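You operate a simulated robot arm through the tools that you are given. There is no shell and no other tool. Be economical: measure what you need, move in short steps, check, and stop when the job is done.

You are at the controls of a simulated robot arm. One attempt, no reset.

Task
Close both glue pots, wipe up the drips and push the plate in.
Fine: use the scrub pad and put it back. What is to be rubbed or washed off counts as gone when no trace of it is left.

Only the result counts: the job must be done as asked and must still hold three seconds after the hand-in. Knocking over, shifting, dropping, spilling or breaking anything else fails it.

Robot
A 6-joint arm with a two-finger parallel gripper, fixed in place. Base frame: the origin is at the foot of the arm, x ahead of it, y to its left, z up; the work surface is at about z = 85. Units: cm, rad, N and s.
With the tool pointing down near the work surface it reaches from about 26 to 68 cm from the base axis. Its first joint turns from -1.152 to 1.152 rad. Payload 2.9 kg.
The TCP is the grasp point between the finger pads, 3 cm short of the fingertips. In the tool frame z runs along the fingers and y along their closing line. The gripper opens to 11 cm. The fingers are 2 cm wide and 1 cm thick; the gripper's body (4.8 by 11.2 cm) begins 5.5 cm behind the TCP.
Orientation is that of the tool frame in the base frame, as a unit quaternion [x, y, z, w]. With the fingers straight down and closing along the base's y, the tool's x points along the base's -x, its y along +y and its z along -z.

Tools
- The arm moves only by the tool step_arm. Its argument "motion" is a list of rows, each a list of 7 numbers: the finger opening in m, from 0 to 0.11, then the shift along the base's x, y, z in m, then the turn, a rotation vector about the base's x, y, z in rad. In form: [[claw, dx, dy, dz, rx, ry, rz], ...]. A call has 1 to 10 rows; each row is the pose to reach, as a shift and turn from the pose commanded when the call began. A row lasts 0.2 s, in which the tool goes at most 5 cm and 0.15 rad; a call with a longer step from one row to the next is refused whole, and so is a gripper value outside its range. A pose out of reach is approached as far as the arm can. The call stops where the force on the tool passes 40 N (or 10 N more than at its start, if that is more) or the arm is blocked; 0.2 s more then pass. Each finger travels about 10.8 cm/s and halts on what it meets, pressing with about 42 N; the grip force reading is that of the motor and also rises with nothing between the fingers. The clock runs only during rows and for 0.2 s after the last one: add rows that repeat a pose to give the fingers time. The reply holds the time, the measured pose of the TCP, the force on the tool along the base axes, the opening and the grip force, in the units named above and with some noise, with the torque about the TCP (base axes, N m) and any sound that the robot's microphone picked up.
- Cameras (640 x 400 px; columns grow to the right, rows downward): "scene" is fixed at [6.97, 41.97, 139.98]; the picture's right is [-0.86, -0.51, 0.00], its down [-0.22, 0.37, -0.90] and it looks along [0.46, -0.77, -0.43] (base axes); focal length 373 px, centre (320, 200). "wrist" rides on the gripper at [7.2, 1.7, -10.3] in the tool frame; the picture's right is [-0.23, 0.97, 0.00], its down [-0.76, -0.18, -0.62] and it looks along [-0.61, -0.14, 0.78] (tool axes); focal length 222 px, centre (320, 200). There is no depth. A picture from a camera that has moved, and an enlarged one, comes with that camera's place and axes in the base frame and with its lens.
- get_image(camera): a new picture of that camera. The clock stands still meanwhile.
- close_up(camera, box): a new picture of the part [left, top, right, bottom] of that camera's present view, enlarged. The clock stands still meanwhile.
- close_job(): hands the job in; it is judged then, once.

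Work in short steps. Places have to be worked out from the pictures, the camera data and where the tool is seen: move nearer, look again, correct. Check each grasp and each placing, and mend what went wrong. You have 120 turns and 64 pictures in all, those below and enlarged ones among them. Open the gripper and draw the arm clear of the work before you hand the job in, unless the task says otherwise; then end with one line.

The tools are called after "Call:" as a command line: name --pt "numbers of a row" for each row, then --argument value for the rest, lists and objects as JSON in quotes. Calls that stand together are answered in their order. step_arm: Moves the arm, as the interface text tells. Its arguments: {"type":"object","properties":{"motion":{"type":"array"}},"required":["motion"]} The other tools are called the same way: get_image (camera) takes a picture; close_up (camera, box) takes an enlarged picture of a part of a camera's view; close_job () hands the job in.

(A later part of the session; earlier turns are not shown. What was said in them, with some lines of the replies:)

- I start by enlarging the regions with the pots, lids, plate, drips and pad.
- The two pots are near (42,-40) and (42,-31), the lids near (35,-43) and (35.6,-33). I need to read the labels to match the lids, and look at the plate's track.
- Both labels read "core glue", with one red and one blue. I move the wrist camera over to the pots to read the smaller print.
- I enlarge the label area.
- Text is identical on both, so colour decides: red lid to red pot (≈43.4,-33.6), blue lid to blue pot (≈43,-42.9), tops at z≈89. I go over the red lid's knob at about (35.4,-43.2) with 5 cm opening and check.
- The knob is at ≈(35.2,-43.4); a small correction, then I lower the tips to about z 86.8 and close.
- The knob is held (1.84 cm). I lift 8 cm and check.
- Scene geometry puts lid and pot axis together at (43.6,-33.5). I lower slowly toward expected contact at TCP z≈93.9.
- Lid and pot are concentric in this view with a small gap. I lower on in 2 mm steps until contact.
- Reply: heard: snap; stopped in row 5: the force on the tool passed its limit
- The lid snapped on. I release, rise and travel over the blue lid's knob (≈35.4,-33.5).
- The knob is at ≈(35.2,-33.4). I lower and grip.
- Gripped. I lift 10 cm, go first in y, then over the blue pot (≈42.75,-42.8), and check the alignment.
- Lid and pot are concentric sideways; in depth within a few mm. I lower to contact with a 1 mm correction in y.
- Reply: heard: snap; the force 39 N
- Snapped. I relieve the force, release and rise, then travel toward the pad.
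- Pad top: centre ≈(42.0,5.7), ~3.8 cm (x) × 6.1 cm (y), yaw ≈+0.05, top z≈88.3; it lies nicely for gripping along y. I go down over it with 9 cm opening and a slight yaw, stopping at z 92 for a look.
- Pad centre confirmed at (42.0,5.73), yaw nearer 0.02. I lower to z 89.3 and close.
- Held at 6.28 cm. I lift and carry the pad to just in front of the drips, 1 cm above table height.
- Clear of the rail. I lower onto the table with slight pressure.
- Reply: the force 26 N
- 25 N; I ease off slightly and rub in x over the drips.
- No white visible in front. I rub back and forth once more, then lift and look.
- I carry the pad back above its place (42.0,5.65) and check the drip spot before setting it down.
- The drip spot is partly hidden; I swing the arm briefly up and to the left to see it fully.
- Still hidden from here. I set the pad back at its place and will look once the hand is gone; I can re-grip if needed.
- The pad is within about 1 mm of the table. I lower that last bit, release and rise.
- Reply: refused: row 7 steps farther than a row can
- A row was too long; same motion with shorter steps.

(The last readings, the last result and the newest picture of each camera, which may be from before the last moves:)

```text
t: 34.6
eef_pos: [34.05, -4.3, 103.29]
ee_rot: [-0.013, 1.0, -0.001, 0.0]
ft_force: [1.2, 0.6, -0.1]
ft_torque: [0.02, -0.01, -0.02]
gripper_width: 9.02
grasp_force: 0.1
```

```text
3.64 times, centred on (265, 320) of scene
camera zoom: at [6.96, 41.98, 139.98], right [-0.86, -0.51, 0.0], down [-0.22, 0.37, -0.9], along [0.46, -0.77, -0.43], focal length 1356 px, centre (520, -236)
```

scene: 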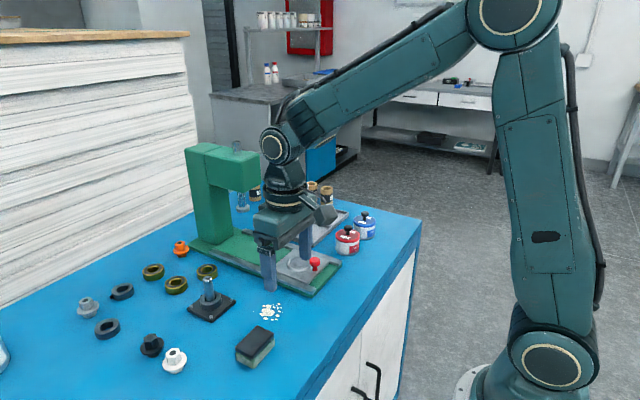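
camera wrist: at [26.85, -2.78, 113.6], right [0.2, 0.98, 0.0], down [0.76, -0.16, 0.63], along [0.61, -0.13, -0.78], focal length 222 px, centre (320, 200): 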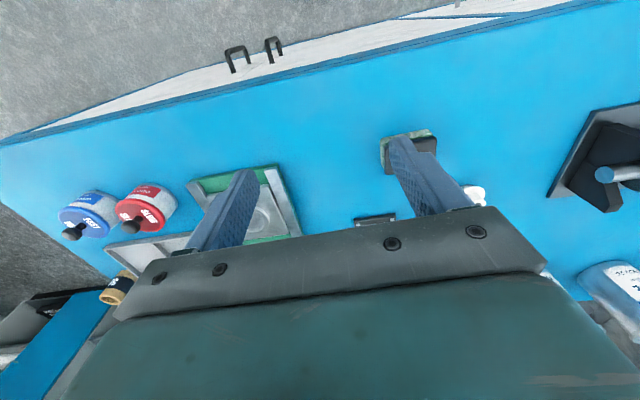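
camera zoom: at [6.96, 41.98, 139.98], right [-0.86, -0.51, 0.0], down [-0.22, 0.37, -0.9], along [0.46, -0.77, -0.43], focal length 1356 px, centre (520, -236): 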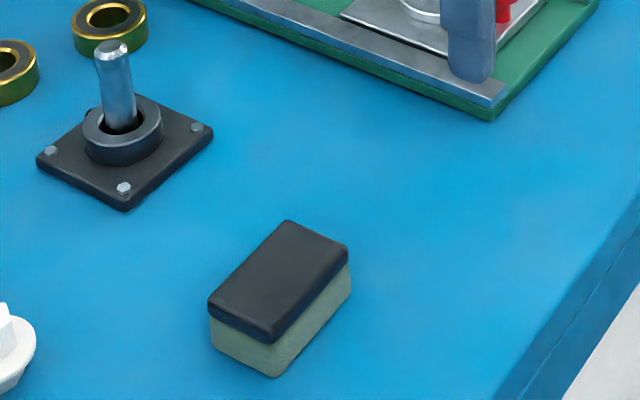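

The table looks clean and the pad is back. A closer look at the wiped spot and at the track for the plate.

Call:
close_up --camera "wrist" --box '[250, 110, 400, 215]'

Call:
close_up --camera "scene" --box '[250, 280, 300, 320]'

Call:
close_up --camera "scene" --box '[180, 200, 350, 300]'

```text
3.81 times, centred on (325, 162) of wrist
camera zoom: at [26.85, -2.78, 113.6], right [0.2, 0.98, 0.0], down [0.76, -0.16, 0.63], along [0.61, -0.13, -0.78], focal length 846 px, centre (301, 343)
```

zoom: 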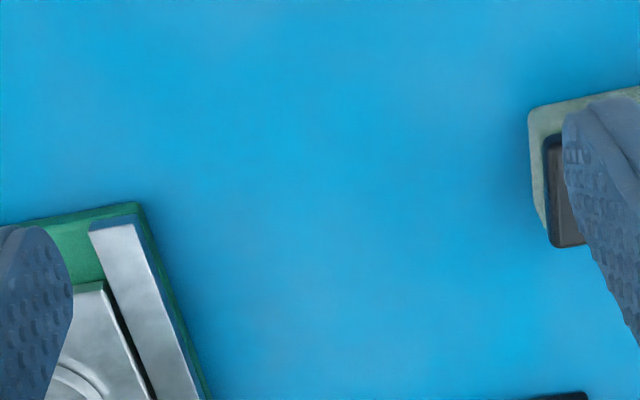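

```text
10.00 times, centred on (275, 300) of scene
camera zoom: at [6.96, 41.98, 139.98], right [-0.86, -0.51, 0.0], down [-0.22, 0.37, -0.9], along [0.46, -0.77, -0.43], focal length 3730 px, centre (770, -800)
```

zoom: 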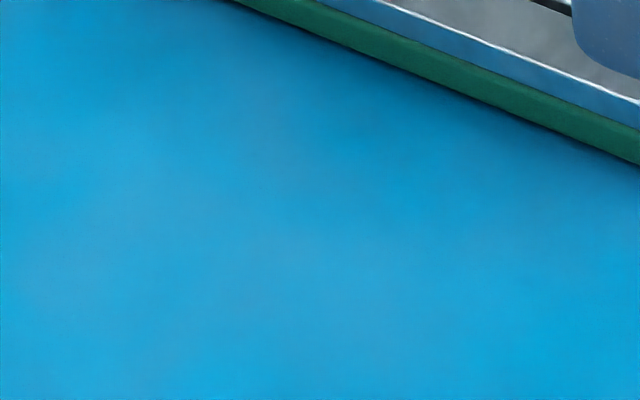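

```text
3.76 times, centred on (265, 250) of scene
camera zoom: at [6.96, 41.98, 139.98], right [-0.86, -0.51, 0.0], down [-0.22, 0.37, -0.9], along [0.46, -0.77, -0.43], focal length 1404 px, centre (527, 12)
```

zoom: 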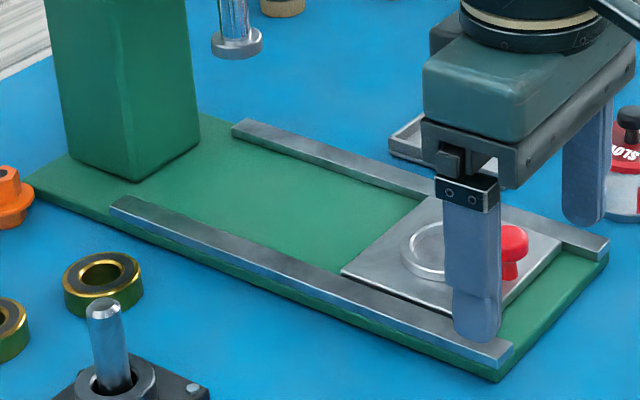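

All drips are gone. The plate spans x≈44.4–55, y≈-15…-25, knob at (45.7,-20.4); the stamp is at x≈67, with the press head's front at x≈62.6, z>105, so I'll push the knob with closed fingers tilted forward 0.6 rad. I move in front of it and tilt.

Call:
step_arm --pt "0.06 0.01 -0.04 0 0 0 -0.025" --pt "0.04 0.02 -0.08 0 0 0 -0.025" --pt "0.02 0.03 -0.12 0 0 0 -0.025" --pt "0.0 0.03 -0.161 0 0 0 -0.025" --pt "0.0 0.03 -0.161 0 0 0 -0.025" --pt "0.0 0.03 -0.161 0 0 0 -0.025"

Call:
step_arm --pt "0.0 0 0 0 0 -0.12 0" --pt "0.0 0 0 0 0 -0.24 0" --pt "0.0 0 0 0 0 -0.36 0" --pt "0.0 0 0 0 0 -0.48 0" --pt "0.0 0 0 0 0 -0.6 0" --pt "0.0 0 0 -0.02 0 -0.6 0" --pt "0.0 0 0 -0.05 0 -0.6 0" --pt "0.0 0 0 -0.05 0 -0.6 0"

Call:
get_image --camera "wrist"

Call:
get_image --camera "scene"

```text
t: 36.0
eef_pos: [37.13, -20.45, 103.42]
ee_rot: [0.0, 1.0, -0.001, 0.002]
ft_force: [0.0, 0.1, -0.3]
ft_torque: [0.01, 0.0, 0.01]
gripper_width: 0.0
grasp_force: 38.4
```

```text
t: 37.8
eef_pos: [37.05, -20.3, 98.38]
ee_rot: [0.001, 0.955, -0.001, 0.297]
ft_force: [-0.1, -0.4, 1.2]
ft_torque: [0.01, 0.01, -0.02]
gripper_width: 0.0
grasp_force: 37.9
```

```text
19 pictures are left
camera wrist: at [25.37, -18.63, 102.67], right [0.19, 0.97, 0.13], down [0.27, -0.18, 0.95], along [0.94, -0.14, -0.3], focal length 222 px, centre (320, 200)
```

wrist: 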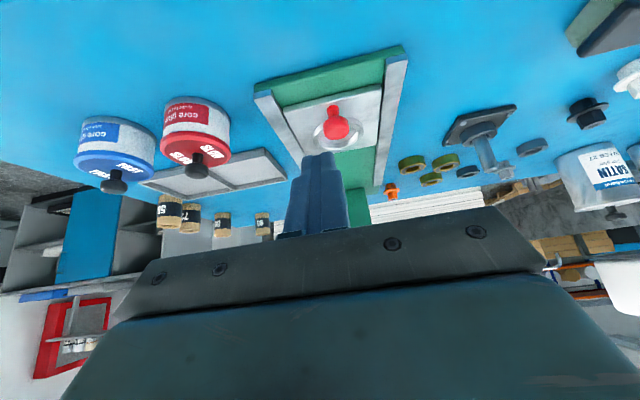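

```text
18 pictures are left
```

scene: 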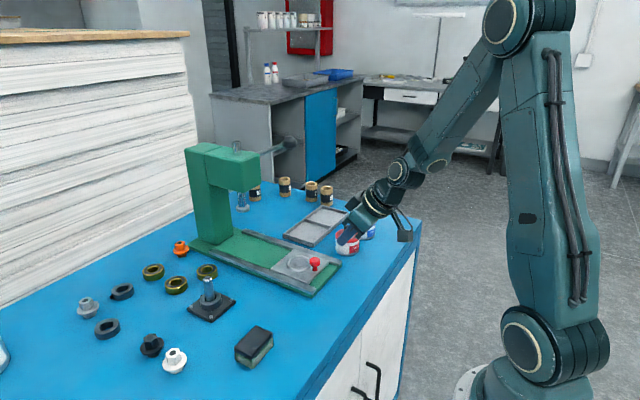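

Re-triangulating over several views puts the knob at ≈(44.8,-19.2, z 89.5). I go to y −19.3 and z 91.1 in front of it and look.

Call:
step_arm --pt "0.0 0 0.01 -0.03 0 0 0" --pt "0.0 0 0.01 -0.06 0 0 0" --pt "0.0 0 0.01 -0.073 0 0 0" --pt "0.0 0.01 0.01 -0.073 0 0 0" --pt "0.0 0.01 0.01 -0.073 0 0 0"

Call:
get_image --camera "wrist"

Call:
close_up --camera "scene" --box '[270, 220, 370, 300]'

```text
t: 39.0
eef_pos: [38.21, -19.35, 91.18]
ee_rot: [0.001, 0.955, -0.001, 0.297]
ft_force: [0.0, 0.8, 0.1]
ft_torque: [0.03, 0.02, 0.0]
gripper_width: 0.02
grasp_force: 38.0
```

```text
17 pictures are left
camera wrist: at [26.36, -17.64, 95.44], right [0.19, 0.97, 0.13], down [0.27, -0.18, 0.95], along [0.94, -0.14, -0.3], focal length 222 px, centre (320, 200)
```

wrist: 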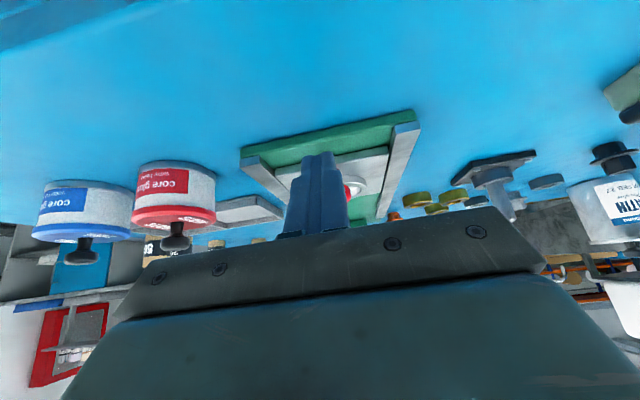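

```text
5.00 times, centred on (320, 260) of scene
camera zoom: at [6.97, 41.97, 139.98], right [-0.86, -0.51, 0.0], down [-0.22, 0.37, -0.9], along [0.46, -0.77, -0.43], focal length 1865 px, centre (320, -100)
```

zoom: 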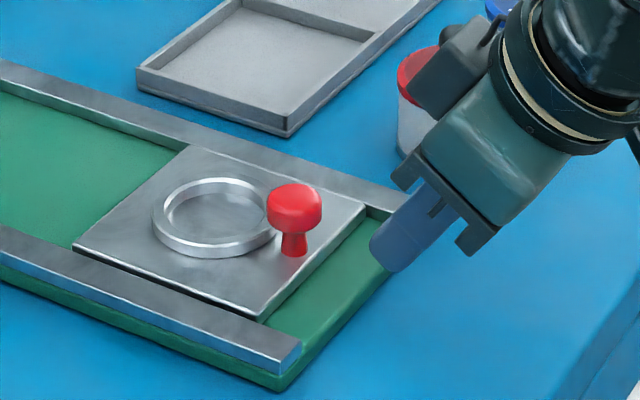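

Fingers sit ~0.7 cm to the right of the knob's centre (y≈-18.6); I correct that and advance gently in +x to make contact and start the push.

Call:
step_arm --pt "0.0 0.005 0.007 0 0 0 0" --pt "0.0 0.015 0.007 0 0 0 0" --pt "0.0 0.025 0.007 0 0 0 0" --pt "0.0 0.035 0.007 0 0 0 0" --pt "0.0 0.045 0.007 0 0 0 0" --pt "0.0 0.055 0.007 0 0 0 0" --pt "0.0 0.065 0.007 0 0 0 0"

Call:
close_up --camera "scene" --box '[240, 210, 350, 300]'

```text
t: 40.6
eef_pos: [44.56, -18.83, 91.23]
ee_rot: [0.0, 0.955, 0.0, 0.297]
ft_force: [-0.5, -0.1, 1.8]
ft_torque: [-0.02, 0.0, 0.0]
gripper_width: 0.0
grasp_force: 37.0
```

```text
4.44 times, centred on (295, 255) of scene
camera zoom: at [6.96, 41.97, 139.98], right [-0.86, -0.51, 0.0], down [-0.22, 0.37, -0.9], along [0.46, -0.77, -0.43], focal length 1658 px, centre (431, -44)
```

zoom: 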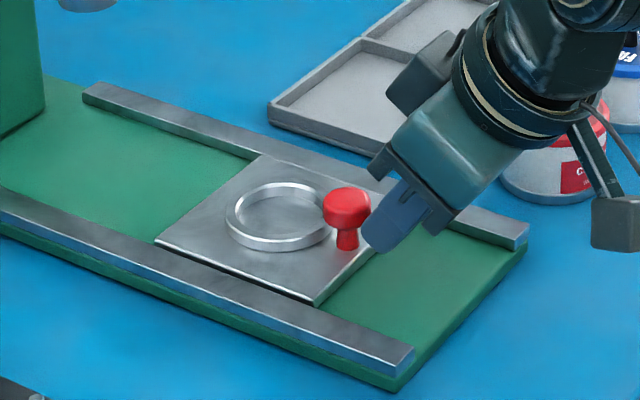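

The plate slides freely, about 3 cm so far. I keep pushing.

Call:
step_arm --pt "0.0 0.01 0 0 0 0 0" --pt "0.0 0.02 0 0 0 0 0" --pt "0.0 0.03 0 0 0 0 0" --pt "0.0 0.04 0 0 0 0 0" --pt "0.0 0.05 0 0 0 0 0" --pt "0.0 0.06 0 0 0 0 0" --pt "0.0 0.07 0 0 0 0 0" --pt "0.0 0.08 0 0 0 0 0" --pt "0.0 0.09 0 0 0 0 0"

Call:
close_up --camera "scene" --box '[170, 130, 350, 300]'

```text
t: 42.6
eef_pos: [53.52, -18.79, 91.18]
ee_rot: [0.001, 0.955, -0.001, 0.297]
ft_force: [0.1, -0.8, 1.0]
ft_torque: [0.04, -0.04, 0.0]
gripper_width: 0.0
grasp_force: 37.5
```

```text
2.35 times, centred on (260, 215) of scene
camera zoom: at [6.96, 41.98, 139.98], right [-0.86, -0.51, 0.0], down [-0.22, 0.37, -0.9], along [0.46, -0.77, -0.43], focal length 878 px, centre (461, 165)
```

zoom: 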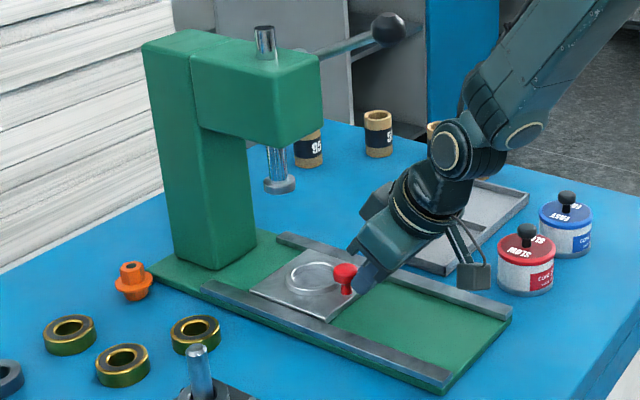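

Plate moves smoothly with ~4–5 cm to go to reach under the stamp. I push on in smaller steps until a stop or click.

Call:
step_arm --pt "0.0 0.005 0 0 0 0 0" --pt "0.0 0.01 0 0 0 0 0" --pt "0.0 0.015 0 0 0 0 0" --pt "0.0 0.02 0 0 0 0 0" --pt "0.0 0.025 0 0 0 0 0" --pt "0.0 0.03 0 0 0 0 0" --pt "0.0 0.035 0 0 0 0 0"

Call:
close_up --camera "scene" --box '[190, 170, 310, 290]'

```text
t: 44.2
eef_pos: [57.18, -18.64, 91.12]
ee_rot: [0.0, 0.955, 0.0, 0.297]
ft_force: [0.5, 0.2, 0.1]
ft_torque: [0.0, -0.01, 0.01]
gripper_width: 0.02
grasp_force: 37.9
```

```text
3.33 times, centred on (250, 230) of scene
camera zoom: at [6.96, 41.97, 139.98], right [-0.86, -0.51, 0.0], down [-0.22, 0.37, -0.9], along [0.46, -0.77, -0.43], focal length 1243 px, centre (553, 100)
```

zoom: 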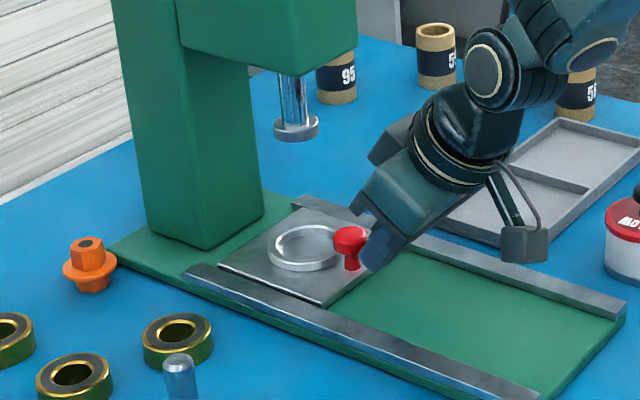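

The ring is nearly under the stamp, with about 1–2 cm left to the column. I push on in 2 mm steps until it stops.

Call:
step_arm --pt "0.0 0.002 0 0 0 0 0" --pt "0.0 0.004 0 0 0 0 0" --pt "0.0 0.006 0 0 0 0 0" --pt "0.0 0.008 0 0 0 0 0" --pt "0.0 0.01 0 0 0 0 0"

Call:
close_up --camera "scene" --box '[190, 170, 310, 290]'

```text
t: 45.4
eef_pos: [57.67, -18.61, 90.72]
ee_rot: [0.002, 0.957, 0.001, 0.289]
ft_force: [-31.5, 0.4, -7.3]
ft_torque: [0.07, 0.61, -0.04]
gripper_width: 0.0
grasp_force: 37.7
```

```text
3.33 times, centred on (250, 230) of scene
camera zoom: at [6.9, 41.97, 139.99], right [-0.86, -0.51, 0.0], down [-0.22, 0.37, -0.9], along [0.46, -0.77, -0.43], focal length 1243 px, centre (553, 100)
```

zoom: 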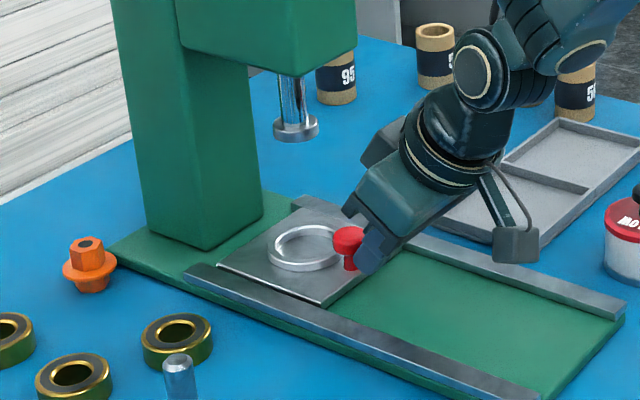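

31 N builds up with no more motion: the plate is at its stop under the stamp. I back off straight, then rise.

Call:
step_arm --pt "0.0 -0.015 0 0.002 0 0 0" --pt "0.0 -0.04 0 0.003 0 0 0" --pt "0.0 -0.08 0 0.01 0 0 0" --pt "0.0 -0.12 0 0.03 0 0 0" --pt "0.0 -0.15 0 0.06 0 0 0" --pt "0.0 -0.18 0 0.09 0 0 0" --pt "0.0 -0.2 0 0.13 0 0 0" --pt "0.02 -0.2 0 0.15 0 0.12 0" --pt "0.04 -0.2 0 0.17 0 0.24 0"

Call:
step_arm --pt "0.06 0 0 0.02 0 0.12 0" --pt "0.08 0 0 0.04 0 0.24 0" --pt "0.09 0 0 0.05 0 0.34 0" --pt "0.09 0 0 0.05 0 0.34 0"

Call:
get_image --camera "scene"

Call:
get_image --camera "wrist"

Call:
close_up --camera "scene" --box '[180, 170, 410, 300]'

```text
t: 47.4
eef_pos: [38.06, -18.65, 108.09]
ee_rot: [0.001, 0.984, -0.001, 0.179]
ft_force: [0.1, -0.1, -0.1]
ft_torque: [0.03, 0.02, -0.01]
gripper_width: 4.02
grasp_force: 0.0
```

```text
t: 48.4
eef_pos: [38.19, -18.64, 113.21]
ee_rot: [0.002, 1.0, -0.001, 0.011]
ft_force: [-0.1, -0.4, -0.3]
ft_torque: [0.0, 0.0, 0.01]
gripper_width: 9.01
grasp_force: 0.1
```

```text
11 pictures are left
```

scene: 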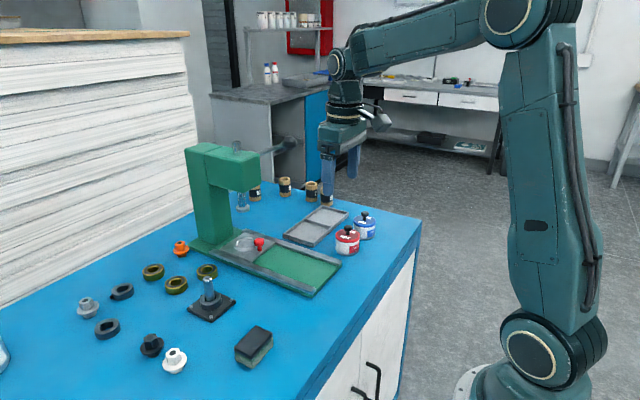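

```text
10 pictures are left
camera wrist: at [30.72, -16.94, 123.27], right [0.23, 0.97, 0.0], down [0.75, -0.18, 0.64], along [0.62, -0.14, -0.77], focal length 222 px, centre (320, 200)
```

wrist: 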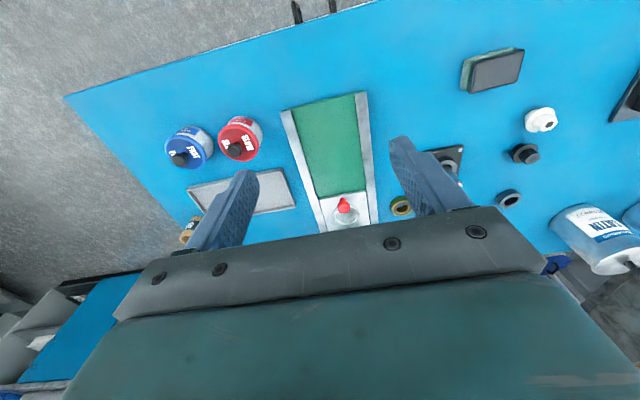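

```text
2.78 times, centred on (295, 235) of scene
camera zoom: at [6.97, 41.97, 139.98], right [-0.86, -0.51, 0.0], down [-0.22, 0.37, -0.9], along [0.46, -0.77, -0.43], focal length 1038 px, centre (390, 103)
```

zoom: 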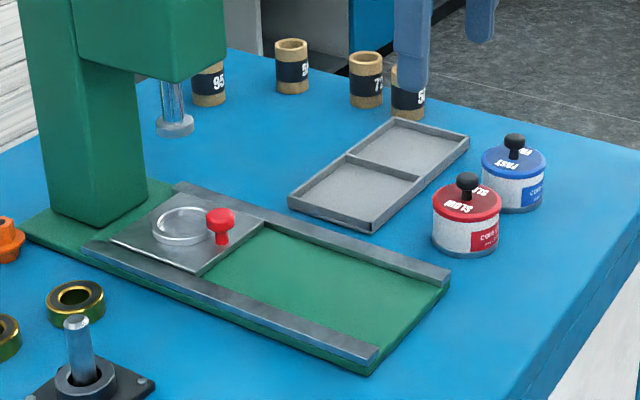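

Plate is in, lids are on, pad is back. One last look at the wiped spot.

Call:
close_up --camera "wrist" --box '[360, 60, 520, 170]'

Call:
close_up --camera "scene" --box '[220, 280, 310, 370]'

```text
3.64 times, centred on (440, 115) of wrist
camera zoom: at [30.72, -16.94, 123.27], right [0.23, 0.97, 0.0], down [0.75, -0.18, 0.64], along [0.62, -0.14, -0.77], focal length 808 px, centre (-116, 509)
```

zoom: 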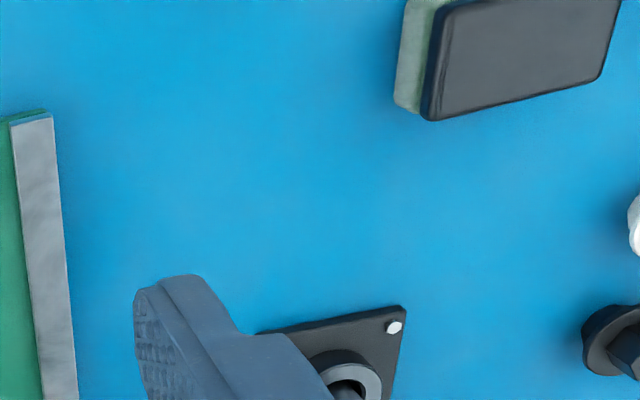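

```text
4.44 times, centred on (265, 325) of scene
camera zoom: at [6.97, 41.97, 139.98], right [-0.86, -0.51, 0.0], down [-0.22, 0.37, -0.9], along [0.46, -0.77, -0.43], focal length 1658 px, centre (564, -356)
```

zoom: 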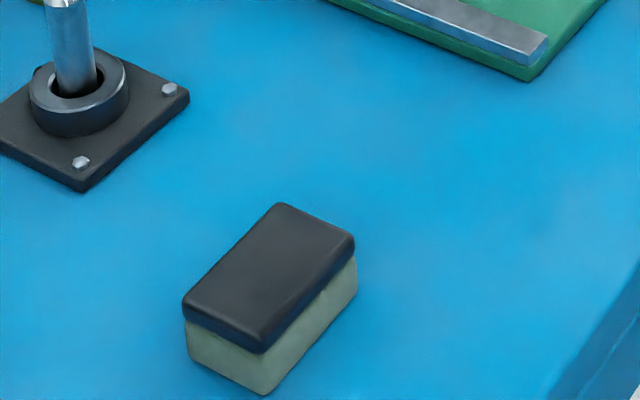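

No trace is left, the gripper is open and the arm is clear, so I hand in.

Call:
close_job

```text
The job is handed in.
```

Both glue pots are closed with the lids matched by colour, the drips are wiped up with no trace left, the scrub pad is back in its place, and the plate is pushed in to its stop.
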